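You operate a simulated robot arm through the tools that you are given. There is no shell and no other tool.

Carry out the task below with a simulated robot arm. There is one attempt and no reset: what you move stays moved.

Task
Put things in order on the top of the long bench. At the end: the small grey lamp stands where the teal job ticket stood; the teal job ticket stands where the capped black lens stood; the blue ring key with white grip stands where the small grey lamp stood; the capped black lens from the top of the long bench is on the white card box; whatever was shut is shut again. Leave all else as you found it, and nothing knocked over.

It is judged by the outcome, as a careful person would: the job done as asked, and still so three seconds after it is handed in. It fails if anything else is knocked over, pushed out of place, dropped, spilled or broken.

Robot
A 7-joint arm with a two-finger parallel gripper, fixed in place. Base frame: the origin is at the foot of the arm, x ahead of it, y to its left, z up; the work surface is at about z = 0. Lengths are in m, angles in degrees, forces in N, time in s.
With the tool pointing down near the work surface it reaches from about 0.24 to 0.62 m from the base axis. Its first joint turns from -66.0 to 66.0 degrees. Payload 2.6 kg.
The tool frame sits at the grasp point between the pads (the TCP): z along the fingers, y along the line on which they close. The tips reach 0.03 m beyond it. Largest opening 0.094 m; finger width 0.028, thickness 0.01; the body of the gripper, 0.05 by 0.096 m, starts 0.055 m behind the TCP.
Orientation is that of the tool frame in the base frame, as [roll, pitch, yaw] about the fixed x, y, z axes, in that order (R = Rz(yaw) Ry(pitch) Rx(roll)). With the fingers straight down and closing along the base's y, the tool's x points along the base's -x, its y along +y and its z along -z.

Tools
- The arm moves only by the tool jog_arm. Its argument "steps" is a list that holds one entry, the list of rows, each a list of 7 numbers: the shift along the base's x, y, z in units of 50 mm (1.0 is 50 mm), then the turn, a rotation vector about the base's x, y, z in units of 5 degrees (1.0 is 5 degrees), then the finger opening in m, from 0 to 0.094. In form: [[[x, y, z, rx, ry, rz, fingers], ...]]. A call has 1 to 20 rows; each row shifts and turns the commanded pose from where the row before left it. A call with a number of a shift or a turn outside -1 to 1 is refused whole. Rows are played at 5 a second. More than 0.05 m and 8.6 degrees between two rows, or a gripper value outside its range, and nothing of the call is played. Where a pose cannot be reached the arm comes as near as it can. A force on the tool above 40 N (or 10 N above the force at the start of the call, whichever is more), or a blocked arm, ends the call early, and 0.2 s more pass. The fingers move at their own pace (about 0.072 m/s each) and stop on an object; they squeeze with about 41 N. The grip force told is the motor's: it shows also when the fingers shut on nothing. Time passes only in rows, and 0.2 s behind the last, so rows that do not move let the fingers close. It gives the time, the measured TCP pose, the force on the tool (base axes), the opening and the grip force at its end, in the units of the frame above (readings bear some noise), with the torque about the TCP (base axes, N m) and any sound that the robot's microphone picked up.
- Cameras (640 x 400 px; columns grow to the right, rows downward): "scene" is fixed at [0.0347, 0.4302, 0.5633]; the picture's right is [-0.79, -0.62, 0.00], its down [-0.35, 0.45, -0.82] and it looks along [0.51, -0.65, -0.57] (base axes); focal length 343 px, centre (320, 200). "wrist" rides on the gripper at [0.076, 0.014, -0.102] in the tool frame; the picture's right is [-0.18, 0.98, 0.00], its down [-0.75, -0.14, -0.64] and it looks along [-0.63, -0.12, 0.77] (tool axes); focal length 243 px, centre (320, 200). There is no depth. A picture from a camera that has moved, and an enlarged one, comes with that camera's place and axes in the base frame and with its lens.
- get_image(camera): a new picture of that camera. It takes no simulated time.
- zoom(camera, box): a new picture of the part [left, top, right, bottom] of that camera's present view, enlarged. It takes no simulated time.
- job_done(): hands the job in; it is judged then, once.

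Places have to be worked out from the pictures, the camera data and where the tool is seen. Open the gripper and draw the arm clear of the work before you hand the job in, unless the task says otherwise.

The tools are called after "Emit:" as name(argument=value, ...) on one line, values as JSON. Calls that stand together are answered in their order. jog_arm: Moves the arm, as the interface text tells. Its arguments: {"type":"object","properties":{"steps":{"type":"array"}},"required":["steps"]} The other tools are called the same way: get_image (camera) takes a picture; zoom (camera, box) takes an enlarged picture of a part of a camera's view; job_done () hands the job in.

At the start:

```text
time_s: 0.0
position: [0.3711, -0.0433, 0.2867]
tool_rot: [-180.0, 0.0, -180.0]
wrist_force: [0.4, -0.7, -1.0]
wrist_torque: [0.01, 0.01, -0.01]
opening: 0.0945
gripper_force: 0.0
```

scene: 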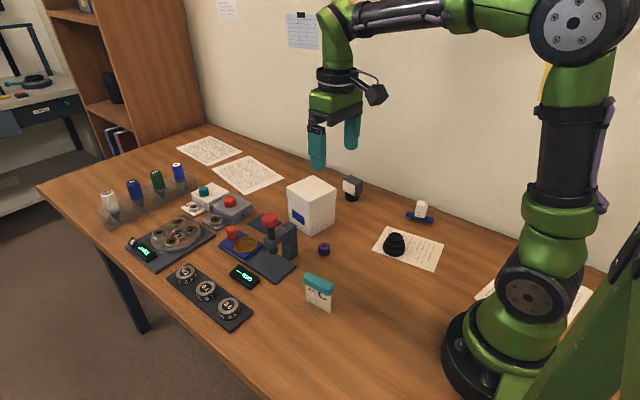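
wrist: 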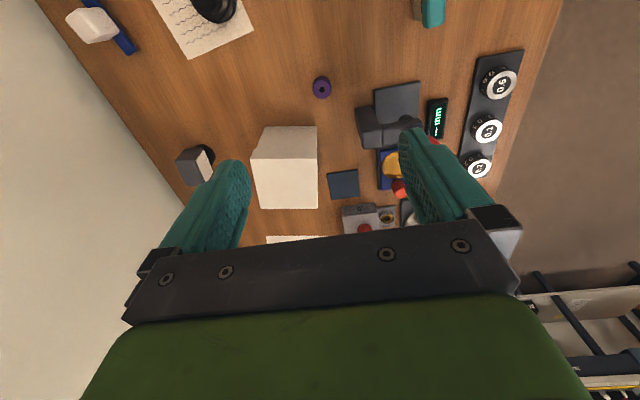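

The scene shows a bench with a lamp, a job ticket, a lens on paper, a blue key with a white grip and a white box. I'll zoom in on them to find their positions.

Emit:
zoom(camera="scene", box=[280, 160, 460, 320])

Emit:
zoom(camera="scene", box=[90, 130, 290, 330])

Emit:
zoom(camera="wrist", box=[50, 0, 350, 220])

Emit:
zoom(camera="wrist", box=[300, 0, 560, 260])

```text
2.50 times, centred on (370, 240) of scene
camera zoom: at [0.0347, 0.4302, 0.5633], right [-0.79, -0.62, 0.0], down [-0.35, 0.45, -0.82], along [0.51, -0.65, -0.57], focal length 857 px, centre (195, 100)
```

zoom: 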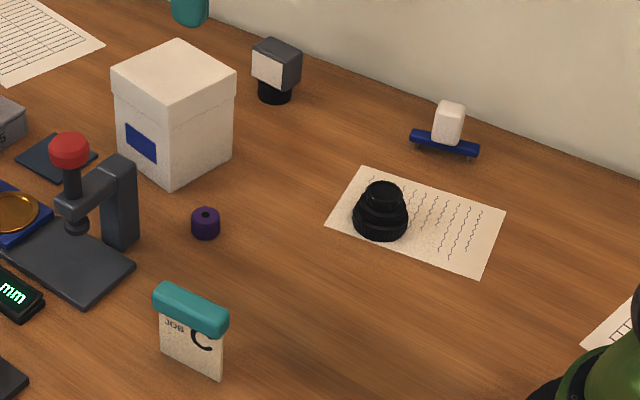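

```text
2.00 times, centred on (190, 230) of scene
camera zoom: at [0.0347, 0.4302, 0.5633], right [-0.79, -0.62, 0.0], down [-0.35, 0.45, -0.82], along [0.51, -0.65, -0.57], focal length 685 px, centre (580, 140)
```

zoom: 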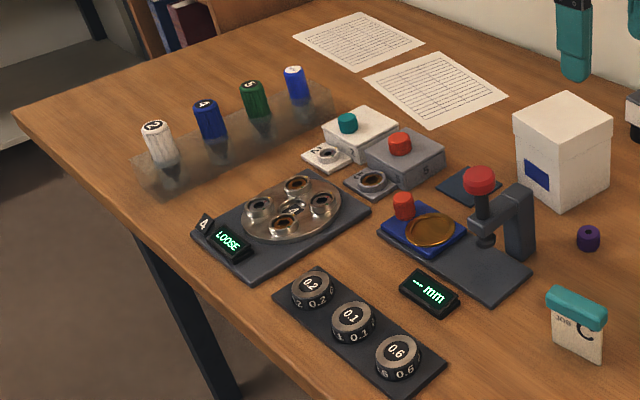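

```text
1.82 times, centred on (200, 110) of wrist
camera zoom: at [0.2946, -0.0278, 0.3901], right [0.18, 0.98, 0.0], down [0.75, -0.14, 0.64], along [0.63, -0.12, -0.77], focal length 441 px, centre (538, 364)
```

zoom: 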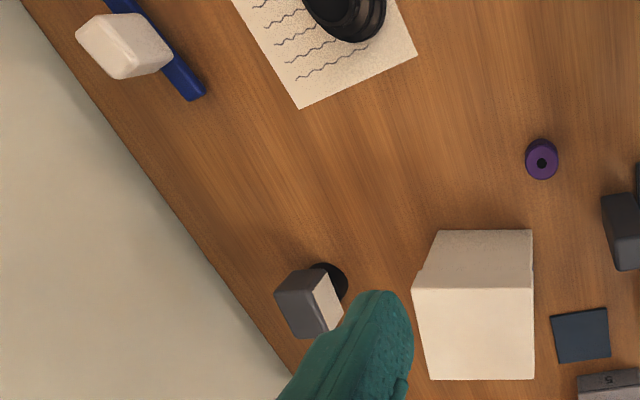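

```text
1.54 times, centred on (430, 130) of wrist
camera zoom: at [0.2946, -0.0278, 0.3901], right [0.18, 0.98, 0.0], down [0.75, -0.14, 0.64], along [0.63, -0.12, -0.77], focal length 373 px, centre (151, 308)
```

zoom: 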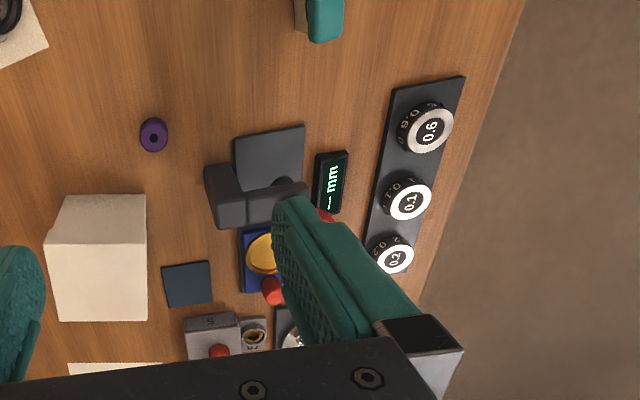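

From the scene camera I estimate:

| Object | Position (m) |
|---|---|
| Lens | (0.275, -0.164) |
| Key | (0.273, -0.304) |
| Lamp | (0.476, -0.284) |
| Ticket | (0.312, 0.081) |
| Box | centre (0.50, -0.125), about 0.11 high |

I'll move the arm high towards the lens and key side to check these with the wrist camera.

Emit:
jog_arm(steps=[[[-0.2, -0.8, -0.05, 0, 0, 0, 0.094], [-0.2, -0.8, -0.05, 0, 0, 0, 0.094], [-0.2, -0.8, -0.05, 0, 0, 0, 0.094], [-0.2, -0.8, -0.05, 0, 0, 0, 0.094], [0, 0, 0, 0, 0, 0, 0.094]]])

Emit:
get_image(camera="wrist")

Emit:
get_image(camera="scene")

```text
time_s: 1.2
position: [0.3292, -0.2062, 0.2788]
tool_rot: [180.0, -0.1, -179.9]
wrist_force: [0.3, 0.9, -0.1]
wrist_torque: [0.0, 0.0, 0.01]
opening: 0.094
gripper_force: 0.0
```

```text
taken
camera wrist: at [0.254, -0.1902, 0.3815], right [0.18, 0.98, 0.0], down [0.75, -0.14, 0.64], along [0.63, -0.12, -0.77], focal length 243 px, centre (320, 200)
```

wrist: 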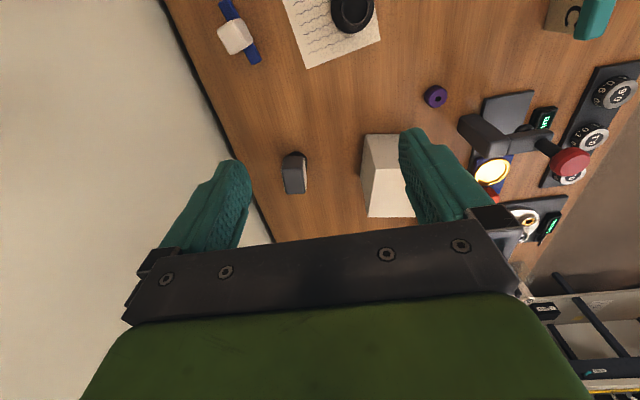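

```text
taken
```

scene: 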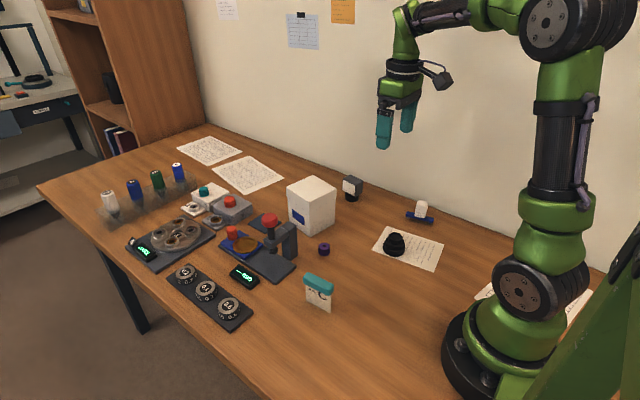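

The wrist view now shows the key, lens and lamp. I'll zoom in for detail.

Emit:
zoom(camera="wrist", box=[180, 0, 400, 110])

Emit:
zoom(camera="wrist", box=[240, 120, 440, 240])

Emit:
zoom(camera="wrist", box=[420, 0, 640, 130])

Emit:
zoom(camera="scene", box=[330, 165, 450, 265])

Emit:
zoom(camera="scene", box=[270, 165, 370, 330])

```text
2.91 times, centred on (290, 55) of wrist
camera zoom: at [0.254, -0.1902, 0.3815], right [0.18, 0.98, 0.0], down [0.75, -0.14, 0.64], along [0.63, -0.12, -0.77], focal length 706 px, centre (407, 622)
```

zoom: 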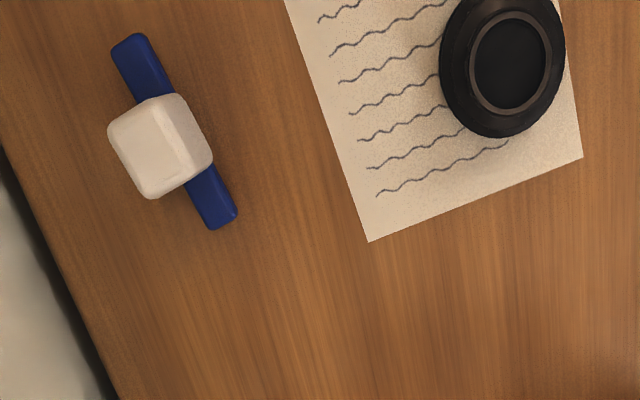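

```text
3.20 times, centred on (340, 180) of wrist
camera zoom: at [0.254, -0.1902, 0.3815], right [0.18, 0.98, 0.0], down [0.75, -0.14, 0.64], along [0.63, -0.12, -0.77], focal length 776 px, centre (256, 264)
```

zoom: 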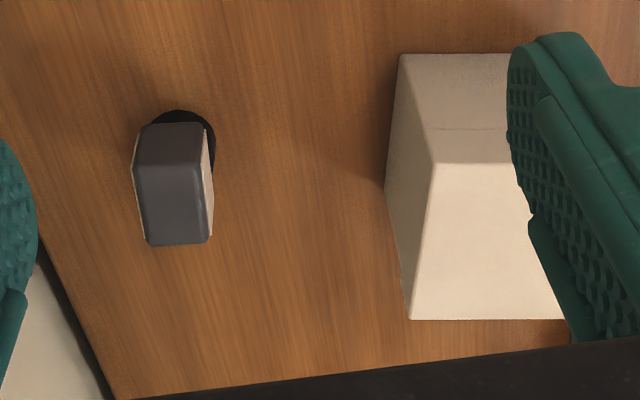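

```text
2.91 times, centred on (530, 65) of wrist
camera zoom: at [0.254, -0.1902, 0.3815], right [0.18, 0.98, 0.0], down [0.75, -0.14, 0.64], along [0.63, -0.12, -0.77], focal length 706 px, centre (-291, 593)
```

zoom: 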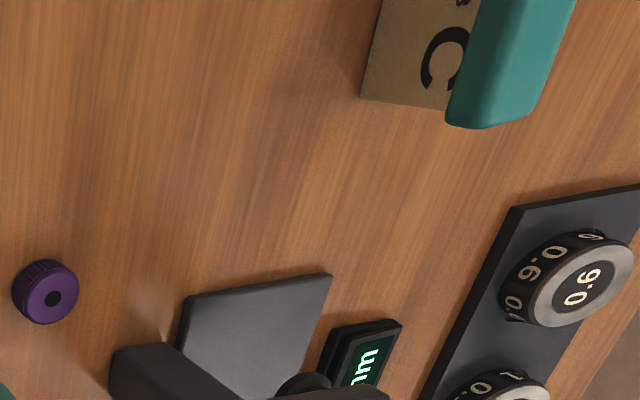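

```text
4.00 times, centred on (390, 215) of scene
camera zoom: at [0.0347, 0.4302, 0.5633], right [-0.79, -0.62, 0.0], down [-0.35, 0.45, -0.82], along [0.51, -0.65, -0.57], focal length 1370 px, centre (40, 140)
```

zoom: 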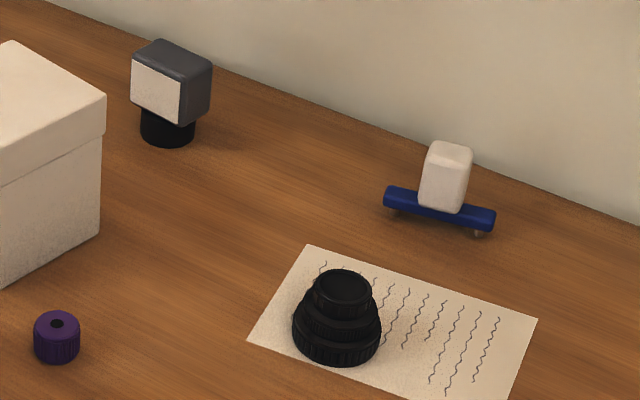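

```text
2.42 times, centred on (320, 248) of scene
camera zoom: at [0.0347, 0.4302, 0.5633], right [-0.79, -0.62, 0.0], down [-0.35, 0.45, -0.82], along [0.51, -0.65, -0.57], focal length 831 px, centre (320, 85)
```

zoom: 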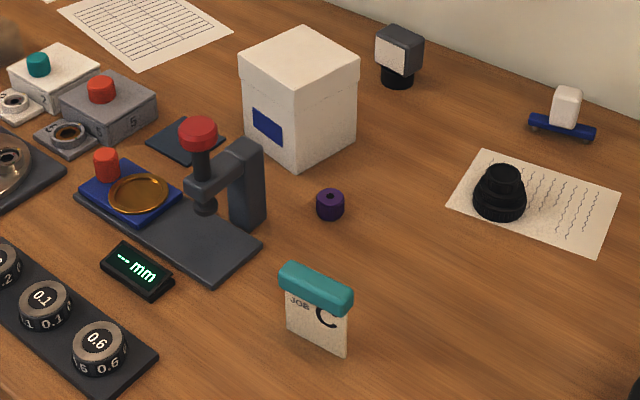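

From the wrist view I judge the lens to be at about (0.270, -0.156), the key's centre at (0.270, -0.292) and the lamp at about (0.468, -0.272). I'll move above the lens at z≈0.15 and look again before descending.

Emit:
jog_arm(steps=[[[-0.39, 0.33, -0.85, 0, 0, 0, 0.094], [-0.39, 0.33, -0.85, 0, 0, 0, 0.094], [-0.39, 0.33, -0.85, 0, 0, 0, 0.094], [0, 0, 0, 0, 0, 0, 0.094]]])

Emit:
get_image(camera="wrist")

Emit:
zoom(camera="scene", box=[330, 130, 490, 270])

```text
time_s: 2.2
position: [0.2688, -0.1532, 0.1506]
tool_rot: [-180.0, 0.0, -180.0]
wrist_force: [0.1, 0.1, 0.3]
wrist_torque: [0.01, 0.02, 0.03]
opening: 0.0942
gripper_force: 0.1
```

```text
taken
camera wrist: at [0.1943, -0.1379, 0.2523], right [0.18, 0.98, 0.0], down [0.75, -0.14, 0.64], along [0.63, -0.12, -0.77], focal length 243 px, centre (320, 200)
```

wrist: 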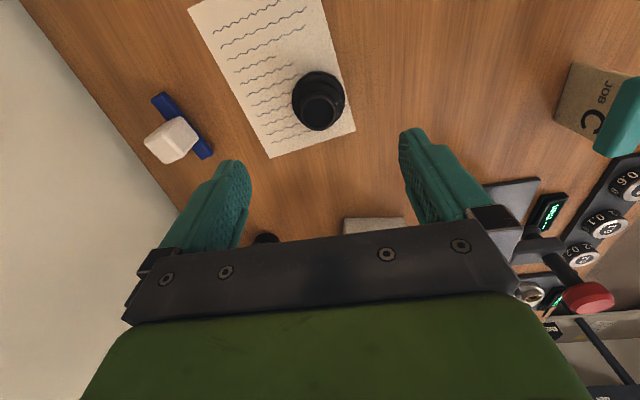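

```text
2.86 times, centred on (410, 200) of scene
camera zoom: at [0.0347, 0.4302, 0.5633], right [-0.79, -0.62, 0.0], down [-0.35, 0.45, -0.82], along [0.51, -0.65, -0.57], focal length 979 px, centre (63, 200)
```

zoom: 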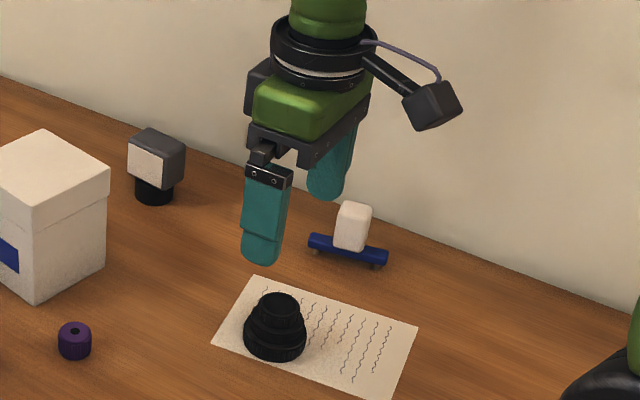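

The lens looks nearly centred under the tool. I'll zoom in to refine this before going down.

Emit:
zoom(camera="wrist", box=[260, 50, 380, 150])

Emit:
zoom(camera="wrist", box=[120, 70, 280, 190])

Emit:
zoom(camera="wrist", box=[520, 40, 640, 180])

```text
4.00 times, centred on (320, 100) of wrist
camera zoom: at [0.1943, -0.1379, 0.2523], right [0.18, 0.98, 0.0], down [0.75, -0.14, 0.64], along [0.63, -0.12, -0.77], focal length 970 px, centre (320, 600)
```

zoom: 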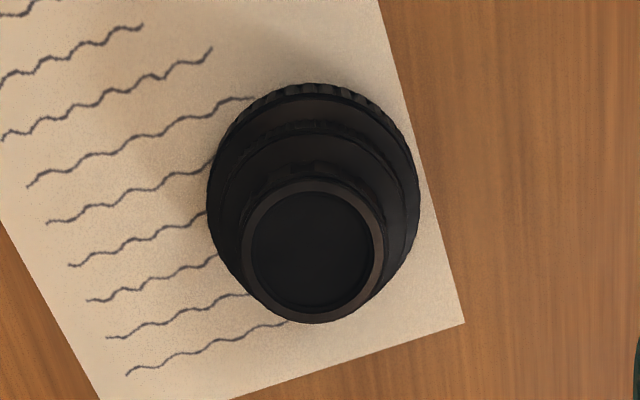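

```text
3.33 times, centred on (200, 130) of wrist
camera zoom: at [0.1943, -0.1379, 0.2523], right [0.18, 0.98, 0.0], down [0.75, -0.14, 0.64], along [0.63, -0.12, -0.77], focal length 809 px, centre (720, 433)
```

zoom: 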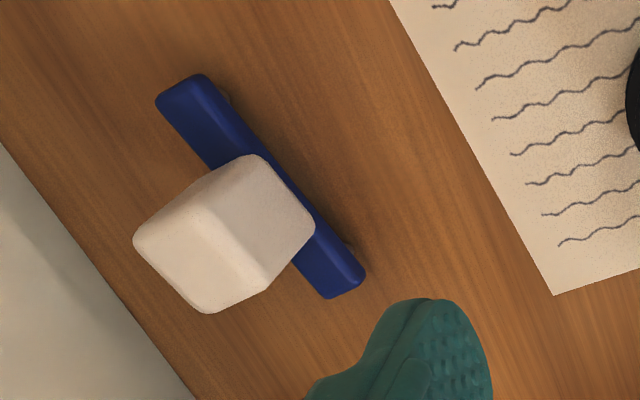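

```text
2.86 times, centred on (580, 110) of wrist
camera zoom: at [0.1943, -0.1379, 0.2523], right [0.18, 0.98, 0.0], down [0.75, -0.14, 0.64], along [0.63, -0.12, -0.77], focal length 693 px, centre (-423, 457)
```

zoom: 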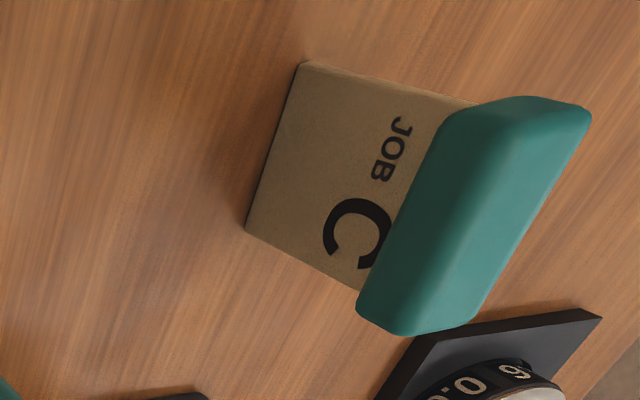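

The lens centre is at about (0.267, -0.153), so it's within 2 mm of the TCP. I'll descend to z≈0.036 and close on the lens.

Emit:
jog_arm(steps=[[[-0.04, 0, -0.76, 0, 0, 0, 0.094], [0, 0, -0.76, 0, 0, 0, 0.094], [0, 0, -0.5, 0, 0, 0, 0.094], [0, 0, -0.25, 0, 0, 0, 0.094], [0, 0, 0, 0, 0, 0, 0.094], [0, 0, 0, 0, 0, 0, 0.06], [0, 0, 0, 0, 0, 0, 0.03], [0, 0, 0, 0, 0, 0, 0.03], [0, 0, 0, 0, 0, 0, 0.03]]])

Emit:
get_image(camera="wrist")

Emit:
zoom(camera="scene", box=[330, 150, 490, 270])

```text
time_s: 4.2
position: [0.268, -0.1537, 0.0362]
tool_rot: [180.0, 0.0, -180.0]
wrist_force: [-0.2, -0.6, 0.2]
wrist_torque: [-0.01, -0.03, 0.0]
opening: 0.0486
gripper_force: 40.2
```

```text
taken
camera wrist: at [0.1934, -0.1387, 0.139], right [0.18, 0.98, 0.0], down [0.75, -0.14, 0.64], along [0.63, -0.12, -0.77], focal length 243 px, centre (320, 200)
```

wrist: 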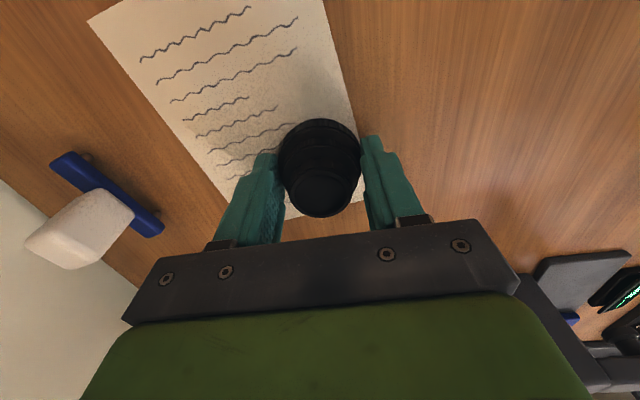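

```text
3.33 times, centred on (410, 210) of scene
camera zoom: at [0.0347, 0.4302, 0.5634], right [-0.79, -0.62, 0.0], down [-0.35, 0.45, -0.82], along [0.51, -0.65, -0.57], focal length 1142 px, centre (20, 167)
```

zoom: 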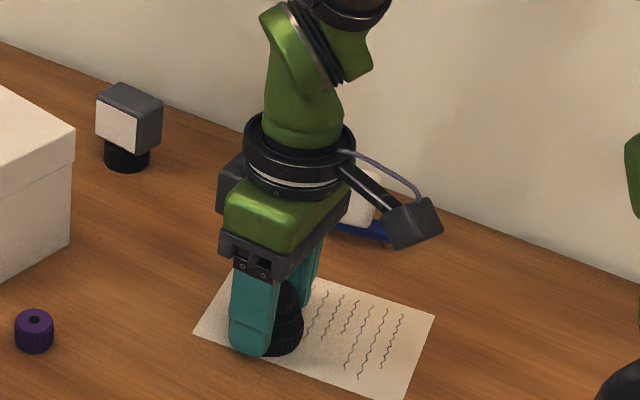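

I'm holding the lens with an opening of 0.0486 m. I'll lift it straight up and check it.

Emit:
jog_arm(steps=[[[0, 0, 0.2, 0, 0, 0, 0.03], [0, 0, 0.5, 0, 0, 0, 0.03], [0, 0, 0.8, 0, 0, 0, 0.03], [0, 0, 0.8, 0, 0, 0, 0.03], [0, 0, 0.8, 0, 0, 0, 0.03], [0, 0, 0.6, 0, 0, 0, 0.03], [0, 0, 0, 0, 0, 0, 0.03]]])

Emit:
get_image(camera="wrist")

Emit:
get_image(camera="scene")

```text
time_s: 5.8
position: [0.2714, -0.1544, 0.2219]
tool_rot: [180.0, 0.0, 180.0]
wrist_force: [0.2, 0.0, -0.4]
wrist_torque: [-0.04, -0.01, 0.04]
opening: 0.0301
gripper_force: 0.0
```

```text
taken
camera wrist: at [0.1959, -0.1379, 0.3244], right [0.18, 0.98, 0.0], down [0.75, -0.14, 0.64], along [0.63, -0.12, -0.77], focal length 243 px, centre (320, 200)
```

wrist: 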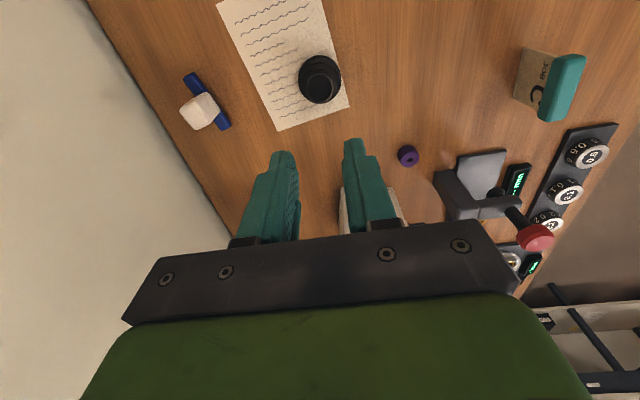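

```text
taken
```

scene: 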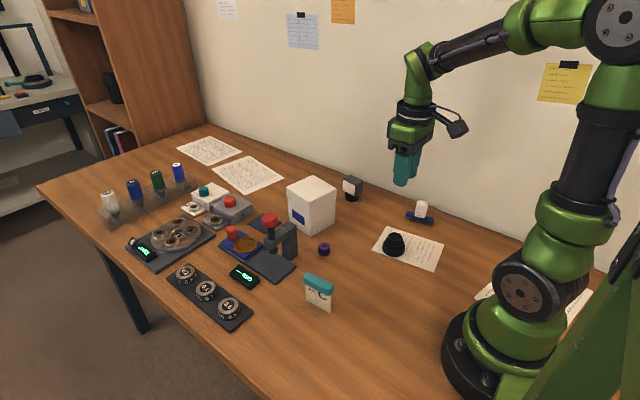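

The grip slipped: the fingers closed to 0.030 m and the lens is still standing on the paper. I'll look closely at its shape and position.

Emit:
zoom(camera="scene", box=[364, 215, 424, 270])

Emit:
zoom(camera="wrist", box=[280, 40, 360, 120])

Emit:
zoom(camera="scene", box=[370, 90, 450, 200])

```text
7.27 times, centred on (394, 242) of scene
camera zoom: at [0.0347, 0.4302, 0.5633], right [-0.79, -0.62, 0.0], down [-0.35, 0.45, -0.82], along [0.51, -0.65, -0.57], focal length 2492 px, centre (-218, -109)
```

zoom: 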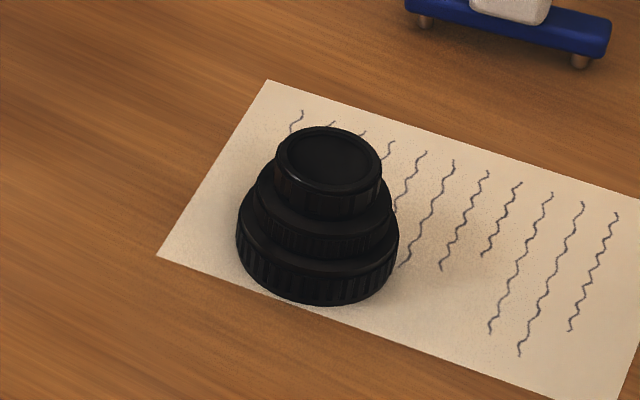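

```text
5.00 times, centred on (320, 80) of wrist
camera zoom: at [0.1959, -0.1379, 0.3244], right [0.18, 0.98, 0.0], down [0.75, -0.14, 0.64], along [0.63, -0.12, -0.77], focal length 1213 px, centre (320, 800)
```

zoom: 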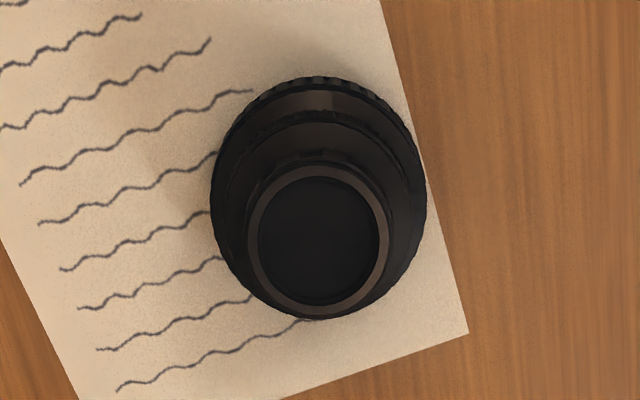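

```text
3.64 times, centred on (410, 145) of scene
camera zoom: at [0.0347, 0.4302, 0.5633], right [-0.79, -0.62, 0.0], down [-0.35, 0.45, -0.82], along [0.51, -0.65, -0.57], focal length 1246 px, centre (-7, 400)
```

zoom: 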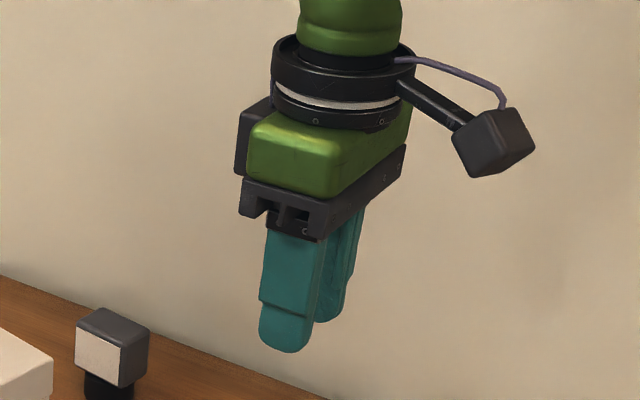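

The lens has a wide base ring about 14 mm high, and the tips were 6 mm above the table, so I suspect their rounded ends caught that ring. I'll look closely at the fingertip profile.

Emit:
zoom(camera="wrist", box=[220, 130, 420, 255])

Emit:
zoom(camera="scene", box=[380, 140, 430, 190])

```text
3.20 times, centred on (320, 192) of wrist
camera zoom: at [0.1959, -0.1379, 0.3244], right [0.18, 0.98, 0.0], down [0.75, -0.14, 0.64], along [0.63, -0.12, -0.77], focal length 776 px, centre (320, 224)
```

zoom: 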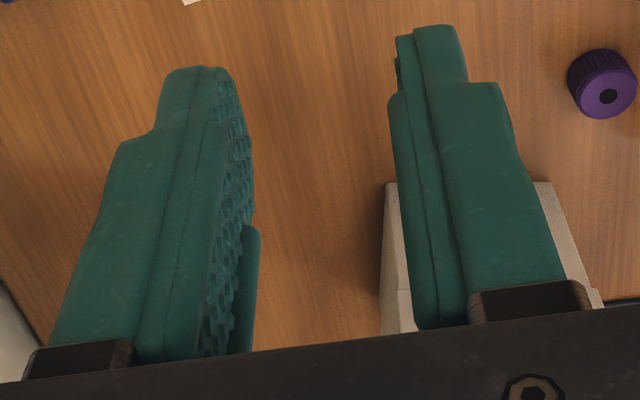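

```text
8.00 times, centred on (405, 165) of scene
camera zoom: at [0.0347, 0.4302, 0.5633], right [-0.79, -0.62, 0.0], down [-0.35, 0.45, -0.82], along [0.51, -0.65, -0.57], focal length 2741 px, centre (-360, 480)
```

zoom: 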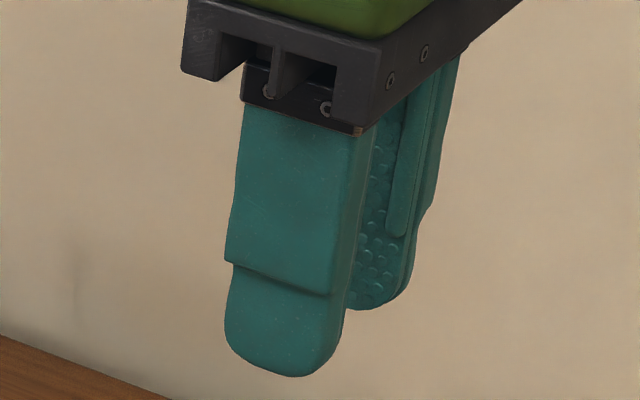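

The finger pads look rounded at the ends, so the last grip was on the curved tip edge. I'll regrip with the tips about 1.5 mm above the paper so the flat of the pads meets the base ring, then raise it only a little as a test.

Emit:
jog_arm(steps=[[[-0.04, 0, -0.8, 0, 0, 0, 0.08], [0, 0, -0.8, 0, 0, 0, 0.08], [0, 0, -0.8, 0, 0, 0, 0.08], [0, 0, -0.8, 0, 0, 0, 0.08], [0, 0, -0.4, 0, 0, 0, 0.08], [0, 0, -0.18, 0, 0, 0, 0.08], [0, 0, 0, 0, 0, 0, 0.08], [0, 0, 0, 0, 0, 0, 0.06], [0, 0, 0, 0, 0, 0, 0.03], [0, 0, 0, 0, 0, 0, 0.02], [0, 0, 0, 0, 0, 0, 0.02]]])

Emit:
get_image(camera="wrist")

```text
time_s: 8.2
position: [0.2694, -0.1538, 0.032]
tool_rot: [180.0, 0.0, 180.0]
wrist_force: [0.4, 0.1, 0.2]
wrist_torque: [0.03, 0.02, 0.01]
opening: 0.0485
gripper_force: 40.7
```

```text
taken
camera wrist: at [0.1923, -0.1389, 0.1344], right [0.18, 0.98, 0.0], down [0.75, -0.14, 0.64], along [0.63, -0.12, -0.77], focal length 243 px, centre (320, 200)
```

wrist: 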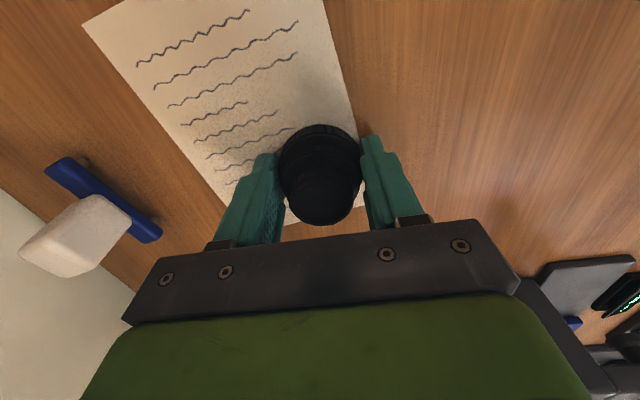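

The opening again reads 0.0485 m. I'll zoom to see how the pads meet the ring.

Emit:
zoom(camera="wrist", box=[240, 100, 400, 230])

Emit:
zoom(camera="scene", box=[370, 200, 430, 270])

```text
3.08 times, centred on (320, 165) of wrist
camera zoom: at [0.1923, -0.1389, 0.1344], right [0.18, 0.98, 0.0], down [0.75, -0.14, 0.64], along [0.63, -0.12, -0.77], focal length 746 px, centre (320, 308)
```

zoom: 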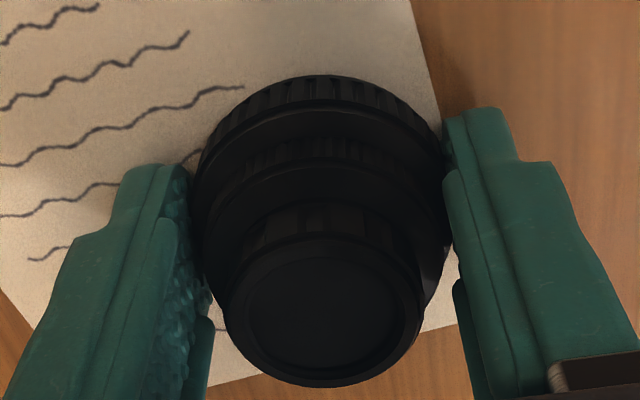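

```text
5.71 times, centred on (400, 235) of scene
camera zoom: at [0.0347, 0.4302, 0.5634], right [-0.79, -0.62, 0.0], down [-0.35, 0.45, -0.82], along [0.51, -0.65, -0.57], focal length 1958 px, centre (-137, 0)
```

zoom: 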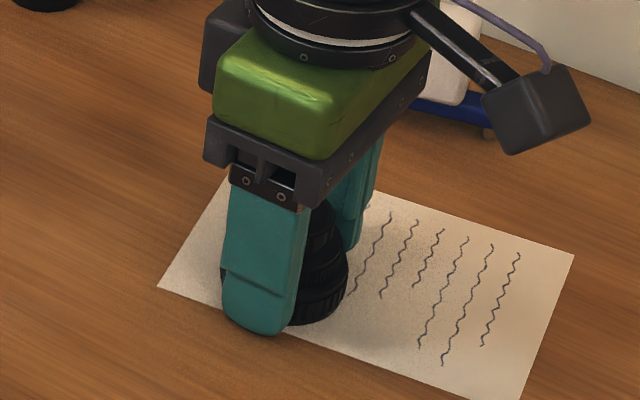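

The pads straddle the base ring. I'll lift only about 6 mm, then check the opening and force to see whether it holds.

Emit:
jog_arm(steps=[[[0, 0, 0.04, 0, 0, 0, 0.0], [0, 0, 0.04, 0, 0, 0, 0.0], [0, 0, 0.04, 0, 0, 0, 0.0], [0, 0, 0, 0, 0, 0, 0.0]]])

Emit:
zoom(camera="wrist", box=[240, 100, 400, 230])

Emit:
zoom(camera="scene", box=[370, 200, 430, 270])

```text
time_s: 9.2
position: [0.2684, -0.1551, 0.0402]
tool_rot: [180.0, 0.0, -180.0]
wrist_force: [-0.2, 0.3, 0.0]
wrist_torque: [-0.02, -0.02, 0.03]
opening: 0.0487
gripper_force: 40.9
```

```text
3.08 times, centred on (320, 165) of wrist
camera zoom: at [0.1924, -0.1387, 0.1412], right [0.18, 0.98, 0.0], down [0.75, -0.14, 0.64], along [0.63, -0.12, -0.77], focal length 746 px, centre (320, 308)
```

zoom: 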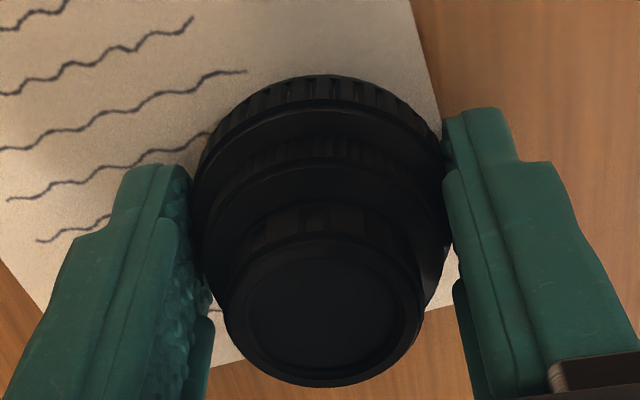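

```text
5.71 times, centred on (400, 235) of scene
camera zoom: at [0.0347, 0.4302, 0.5634], right [-0.79, -0.62, 0.0], down [-0.35, 0.45, -0.82], along [0.51, -0.65, -0.57], focal length 1958 px, centre (-137, 0)
```

zoom: 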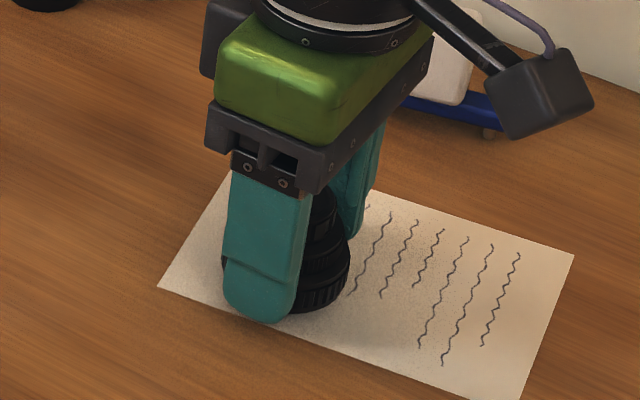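

The lens is coming up with the gripper this time (opening 0.0487 m). I'll lift on gently to about z=0.19 and check again.

Emit:
jog_arm(steps=[[[0, 0, 0.1, 0, 0, 0, 0.0], [0, 0, 0.15, 0, 0, 0, 0.0], [0, 0, 0.2, 0, 0, 0, 0.0], [0, 0, 0.25, 0, 0, 0, 0.0], [0, 0, 0.25, 0, 0, 0, 0.0], [0, 0, 0.25, 0, 0, 0, 0.0], [0, 0, 0.25, 0, 0, 0, 0.0], [0, 0, 0.25, 0, 0, 0, 0.0], [0, 0, 0.25, 0, 0, 0, 0.0], [0, 0, 0.25, 0, 0, 0, 0.0], [0, 0, 0.25, 0, 0, 0, 0.0], [0, 0, 0.25, 0, 0, 0, 0.0], [0, 0, 0.2, 0, 0, 0, 0.0], [0, 0, 0.1, 0, 0, 0, 0.0], [0, 0, 0, 0, 0, 0, 0.0]]])

Emit:
get_image(camera="wrist")

Emit:
get_image(camera="scene")

```text
time_s: 12.4
position: [0.2677, -0.1537, 0.188]
tool_rot: [-180.0, 0.0, -179.9]
wrist_force: [0.1, -0.8, -2.1]
wrist_torque: [0.01, -0.01, 0.01]
opening: 0.0484
gripper_force: 41.0
```

```text
taken
camera wrist: at [0.1924, -0.1379, 0.2906], right [0.18, 0.98, 0.0], down [0.75, -0.14, 0.64], along [0.63, -0.12, -0.77], focal length 243 px, centre (320, 200)
```

wrist: 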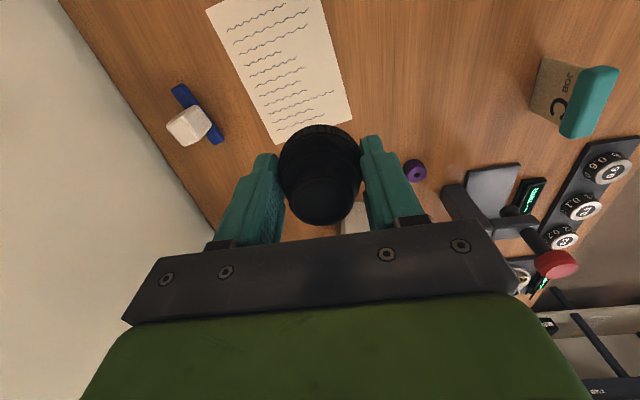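

```text
taken
```

scene: 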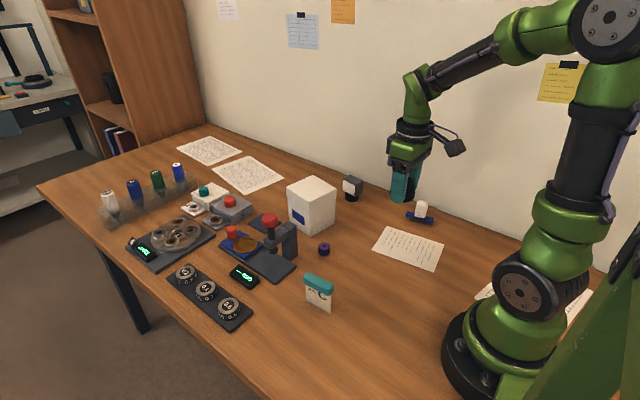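

The lens is held securely and weighs about 0.2 kg. I'll carry it slowly towards the box, which I put at about (0.492, -0.113), stopping short to check alignment.

Emit:
jog_arm(steps=[[[0.1, 0.02, 0.05, 0, 0, 0, 0.0], [0.25, 0.06, 0.1, 0, 0, 0, 0.0], [0.4, 0.1, 0.1, 0, 0, 0, 0.0], [0.4, 0.1, 0.1, 0, 0, 0, 0.0], [0.4, 0.1, 0.1, 0, 0, 0, 0.0], [0.4, 0.1, 0, 0, 0, 0, 0.0], [0.4, 0.1, 0, 0, 0, 0, 0.0], [0.4, 0.1, 0, 0, 0, 0, 0.0], [0.25, 0.06, 0, 0, 0, 0, 0.0], [0.1, 0.02, 0, 0, 0, 0, 0.0], [0, 0, 0, 0, 0, 0, 0.0]]])

Emit:
get_image(camera="wrist")

Emit:
zoom(camera="scene", box=[250, 100, 410, 260])

```text
time_s: 14.8
position: [0.4234, -0.1154, 0.2109]
tool_rot: [179.9, 0.0, 179.9]
wrist_force: [-0.9, 0.1, -1.5]
wrist_torque: [0.04, 0.04, 0.0]
opening: 0.0486
gripper_force: 41.2
```

```text
taken
camera wrist: at [0.3481, -0.1002, 0.3133], right [0.18, 0.98, 0.0], down [0.75, -0.14, 0.64], along [0.63, -0.12, -0.77], focal length 243 px, centre (320, 200)
```

wrist: 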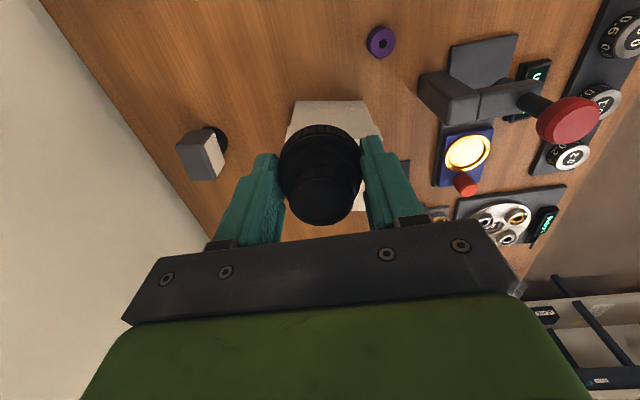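

```text
2.50 times, centred on (330, 180) of scene
camera zoom: at [0.0347, 0.4302, 0.5634], right [-0.79, -0.62, 0.0], down [-0.35, 0.45, -0.82], along [0.51, -0.65, -0.57], focal length 857 px, centre (295, 250)
```

zoom: 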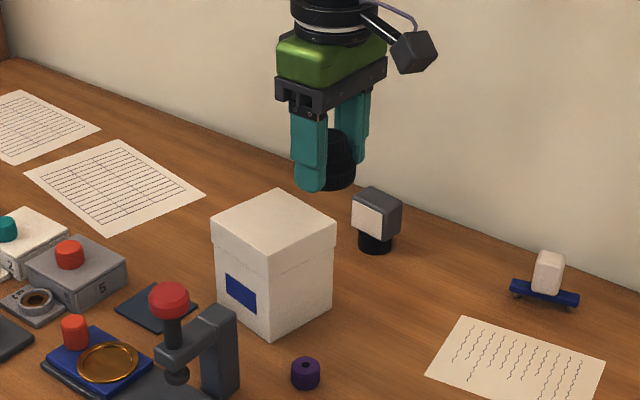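

With a corrected camera model, the box-top centre comes to about (0.488, -0.112) and its height to about 0.106–0.11. I'll move over it, holding height, and then look.

Emit:
jog_arm(steps=[[[0.15, 0.01, 0, 0, 0, 0, 0.0], [0.3, 0.02, 0, 0, 0, 0, 0.0], [0.35, 0.02, 0, 0, 0, 0, 0.0], [0.3, 0.02, 0, 0, 0, 0, 0.0], [0.2, 0.01, -0.1, 0, 0, 0, 0.0], [0.04, 0, -0.3, 0, 0, 0, 0.0], [0, 0, -0.3, 0, 0, 0, 0.0], [0, 0, -0.2, 0, 0, 0, 0.0], [0, 0, -0.1, 0, 0, 0, 0.0], [0, 0, 0, 0, 0, 0, 0.0]]])

Emit:
zoom(camera="scene", box=[260, 120, 380, 250])

Emit:
zoom(camera="wrist", box=[200, 60, 440, 240])

```text
time_s: 17.0
position: [0.4883, -0.1123, 0.1618]
tool_rot: [-180.0, 0.0, 179.9]
wrist_force: [0.3, 0.1, -1.9]
wrist_torque: [0.01, -0.04, 0.0]
opening: 0.0483
gripper_force: 41.1
```

```text
3.08 times, centred on (320, 185) of scene
camera zoom: at [0.0347, 0.4302, 0.5634], right [-0.79, -0.62, 0.0], down [-0.35, 0.45, -0.82], along [0.51, -0.65, -0.57], focal length 1054 px, centre (320, 246)
```

zoom: 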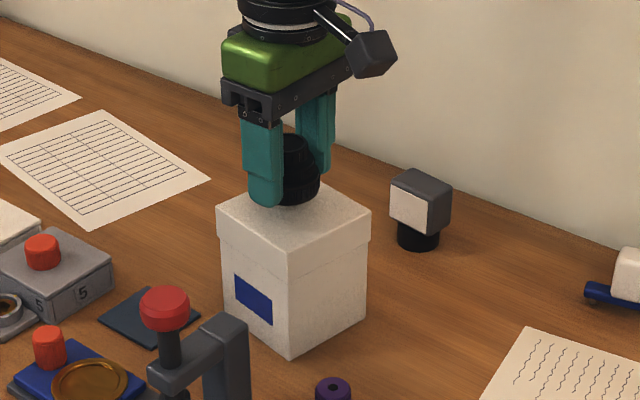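

```text
2.22 times, centred on (320, 150) of wrist
camera zoom: at [0.4138, -0.0958, 0.2631], right [0.18, 0.98, 0.0], down [0.75, -0.14, 0.64], along [0.63, -0.12, -0.77], focal length 539 px, centre (320, 311)
```

zoom: 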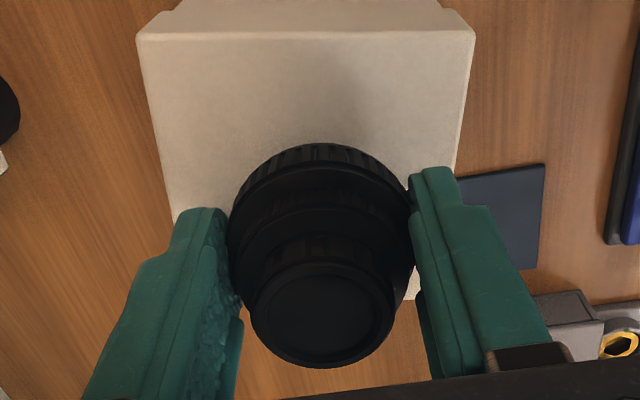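

The lens is over the box top, about 5 mm short in x. I'll shift +5 mm and lower it to just above the top, then go down in millimetre steps watching the force.

Emit:
jog_arm(steps=[[[0.1, 0, -0.1, 0, 0, 0, 0.0], [0, 0, -0.12, 0, 0, 0, 0.0], [0, 0, -0.1, 0, 0, 0, 0.0], [0, 0, -0.04, 0, 0, 0, 0.0], [0, 0, 0, 0, 0, 0, 0.0]]])

Emit:
zoom(camera="scene", box=[275, 145, 355, 215])

```text
time_s: 18.2
position: [0.4929, -0.112, 0.1427]
tool_rot: [-180.0, 0.0, -180.0]
wrist_force: [-0.4, 1.0, -2.0]
wrist_torque: [-0.01, 0.0, 0.0]
opening: 0.0484
gripper_force: 41.5
```

```text
5.71 times, centred on (315, 180) of scene
camera zoom: at [0.0347, 0.4302, 0.5634], right [-0.79, -0.62, 0.0], down [-0.35, 0.45, -0.82], along [0.51, -0.65, -0.57], focal length 1958 px, centre (349, 314)
```

zoom: 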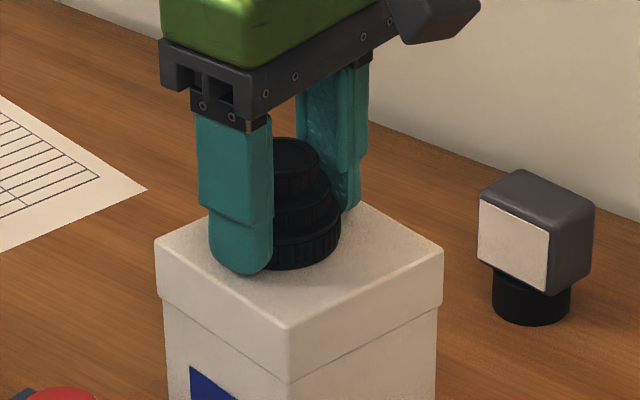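

The lens is only a few millimetres above the lid, so I'll lower it a little and read the force.

Emit:
jog_arm(steps=[[[0, 0, -0.02, 0, 0, 0, 0.0], [0, 0, -0.02, 0, 0, 0, 0.0], [0, 0, -0.02, 0, 0, 0, 0.0], [0, 0, 0, 0, 0, 0, 0.0]]])

```text
time_s: 19.2
position: [0.4948, -0.1123, 0.1416]
tool_rot: [180.0, 0.1, -179.9]
wrist_force: [-3.1, 0.4, 16.4]
wrist_torque: [0.01, 0.36, 0.03]
opening: 0.0483
gripper_force: 41.1
```

The lens is in contact, with a +16 N reaction. I'll ease up about 1 mm to take off the load, then read again before releasing.

Emit:
jog_arm(steps=[[[0, 0, 0.02, 0, 0, 0, 0.0], [0, 0, 0.0, 0, 0, 0, 0.0]]])

Emit:
zoom(camera="scene", box=[275, 145, 355, 245])

```text
time_s: 19.8
position: [0.4946, -0.1132, 0.1422]
tool_rot: [-179.9, 0.0, 179.9]
wrist_force: [1.7, -0.1, 14.0]
wrist_torque: [0.04, 0.04, 0.04]
opening: 0.0483
gripper_force: 40.9
```

```text
4.00 times, centred on (315, 195) of scene
camera zoom: at [0.0346, 0.4302, 0.5633], right [-0.79, -0.62, 0.0], down [-0.35, 0.45, -0.82], along [0.51, -0.65, -0.57], focal length 1370 px, centre (340, 220)
```

zoom: 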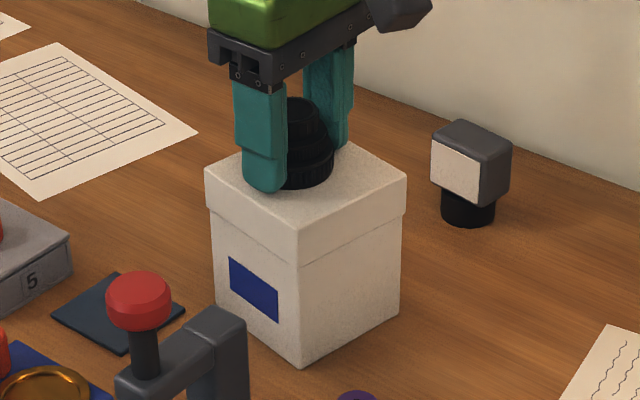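

There's still 14 N of load, so I'll ease up another millimetre or so.

Emit:
jog_arm(steps=[[[0, 0, 0.03, 0, 0, 0, 0.0], [0, 0, 0.0, 0, 0, 0, 0.0]]])

```text
time_s: 20.4
position: [0.4926, -0.1129, 0.1417]
tool_rot: [-180.0, -0.1, -179.9]
wrist_force: [1.6, -0.7, 1.8]
wrist_torque: [0.03, -0.13, 0.01]
opening: 0.0484
gripper_force: 40.8
```

The load is nearly zero and the lens rests on the lid. I'll open the fingers and then rise straight up.

Emit:
jog_arm(steps=[[[0, 0, 0, 0, 0, 0, 0.055], [0, 0, 0, 0, 0, 0, 0.065], [0, 0, 0, 0, 0, 0, 0.075], [0, 0, 0.1, 0, 0, 0, 0.08], [0, 0, 0.3, 0, 0, 0, 0.08], [0, 0, 0.5, 0, 0, 0, 0.08], [0, 0, 0.6, 0, 0, 0, 0.08], [0, 0, 0.6, 0, 0, 0, 0.08], [0, 0, 0, 0, 0, 0, 0.08]]])

Emit:
zoom(camera="scene", box=[260, 120, 380, 250])

Emit:
get_image(camera="wrist")

```text
time_s: 22.4
position: [0.4958, -0.1113, 0.25]
tool_rot: [-180.0, 0.0, 180.0]
wrist_force: [0.1, 0.2, 0.3]
wrist_torque: [0.03, -0.01, 0.0]
opening: 0.0799
gripper_force: 0.1
```

```text
3.08 times, centred on (320, 185) of scene
camera zoom: at [0.0347, 0.4302, 0.5633], right [-0.79, -0.62, 0.0], down [-0.35, 0.45, -0.82], along [0.51, -0.65, -0.57], focal length 1054 px, centre (320, 246)
```

zoom: 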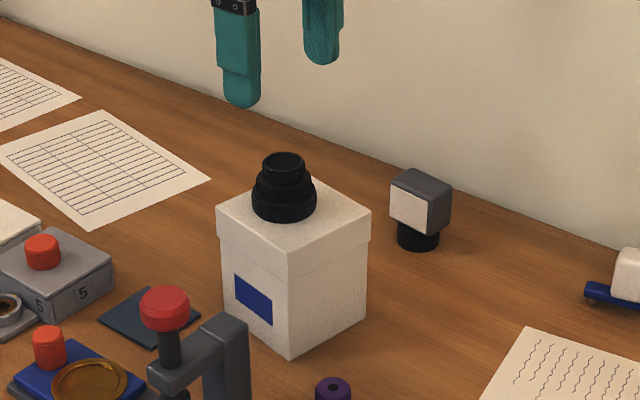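

```text
taken
camera wrist: at [0.4191, -0.0964, 0.3516], right [0.18, 0.98, 0.0], down [0.75, -0.14, 0.64], along [0.63, -0.12, -0.77], focal length 243 px, centre (320, 200)
```

wrist: 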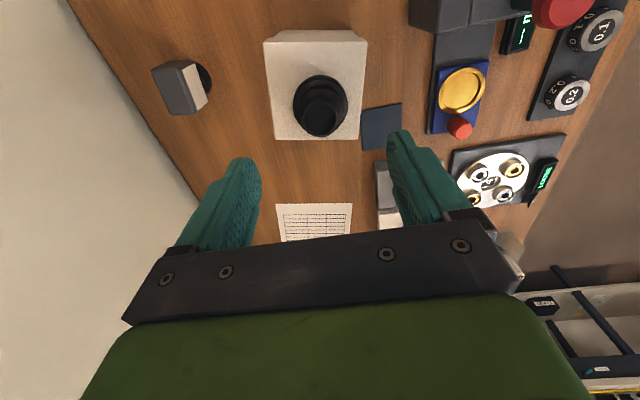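

The lens sits well on the box and looks stable. While I'm here I'll zoom in on the lamp, and then go and look at the ticket.

Emit:
zoom(camera="wrist", box=[130, 30, 260, 140])

Emit:
zoom(camera="scene", box=[325, 160, 385, 215])

Emit:
zoom(camera="scene", box=[285, 255, 355, 325])

```text
3.64 times, centred on (195, 85) of wrist
camera zoom: at [0.4191, -0.0964, 0.3516], right [0.18, 0.98, 0.0], down [0.75, -0.14, 0.64], along [0.63, -0.12, -0.77], focal length 882 px, centre (774, 618)
```

zoom: 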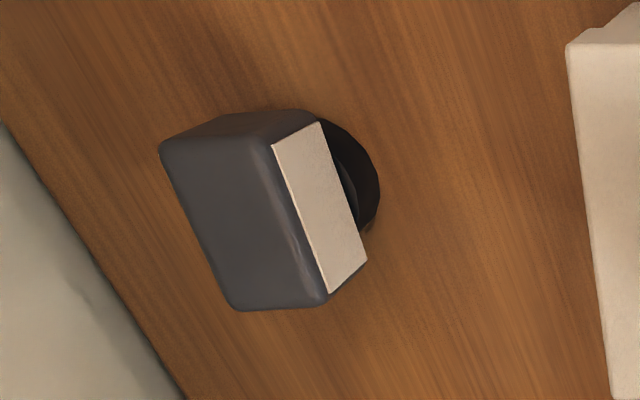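

```text
7.27 times, centred on (355, 188) of scene
camera zoom: at [0.0347, 0.4302, 0.5633], right [-0.79, -0.62, 0.0], down [-0.35, 0.45, -0.82], along [0.51, -0.65, -0.57], focal length 2492 px, centre (66, 291)
```

zoom: 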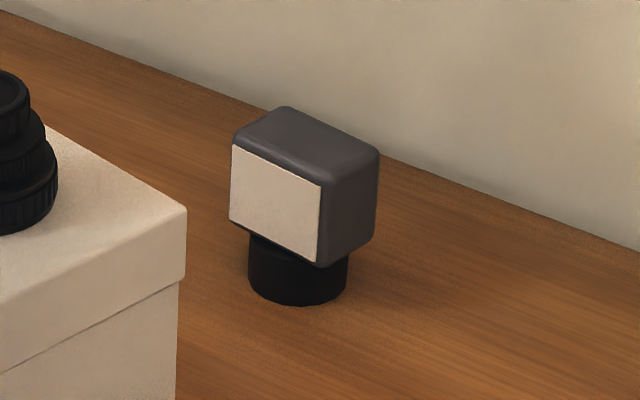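

```text
5.71 times, centred on (320, 290) of scene
camera zoom: at [0.0347, 0.4302, 0.5633], right [-0.79, -0.62, 0.0], down [-0.35, 0.45, -0.82], along [0.51, -0.65, -0.57], focal length 1958 px, centre (320, -314)
```

zoom: 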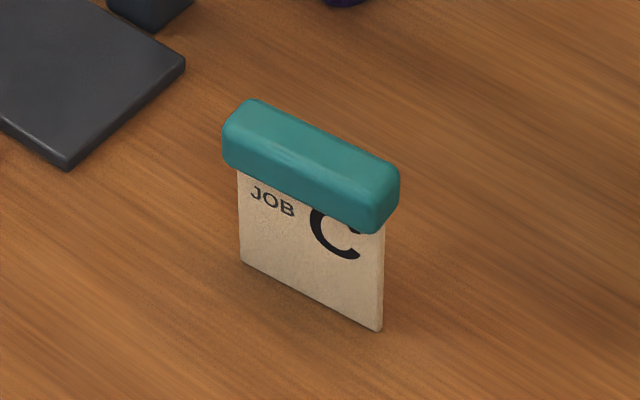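

The ticket's card is centred at about (0.310, 0.087) and rotated about 7.4°. It's thin, with a teal cap about 18 mm thick at z≈0.042–0.06. I'll move above it, align the fingers across the cap and take a look.

Emit:
jog_arm(steps=[[[-0.62, 0.66, 0, 0, 0, 0.25, 0.07], [-0.62, 0.66, 0, 0, 0, 0.25, 0.07], [-0.62, 0.66, 0, 0, 0, 0.25, 0.07], [-0.62, 0.66, 0, 0, 0, 0.25, 0.07], [-0.62, 0.66, 0, 0, 0, 0.25, 0.07], [-0.61, 0.66, 0, 0, 0, 0.25, 0.07], [0, 0, -0.7, 0, 0, 0, 0.07], [0, 0, -0.7, 0, 0, 0, 0.07], [0, 0, -0.33, 0, 0, 0, 0.07], [0, 0, 0, 0, 0, 0, 0.07]]])

Emit:
get_image(camera="wrist")

Emit:
get_image(camera="scene")

```text
time_s: 24.6
position: [0.3088, 0.0846, 0.1622]
tool_rot: [-180.0, 0.0, -172.6]
wrist_force: [0.2, 0.3, -0.1]
wrist_torque: [0.0, -0.02, -0.04]
opening: 0.0698
gripper_force: 0.1
```

```text
taken
camera wrist: at [0.2327, 0.091, 0.2634], right [0.05, 1.0, 0.0], down [0.77, -0.04, 0.64], along [0.64, -0.03, -0.77], focal length 243 px, centre (320, 200)
```

wrist: 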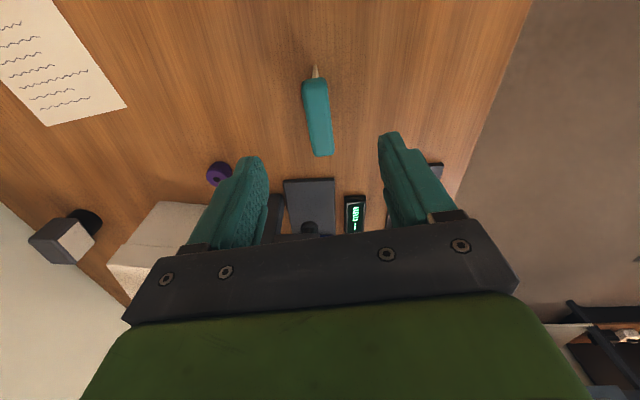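

```text
taken
```

scene: 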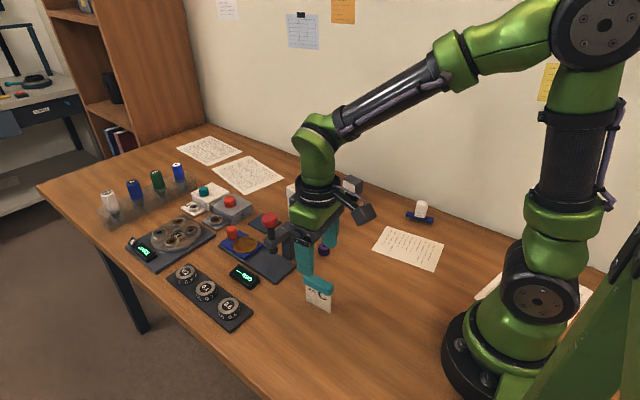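

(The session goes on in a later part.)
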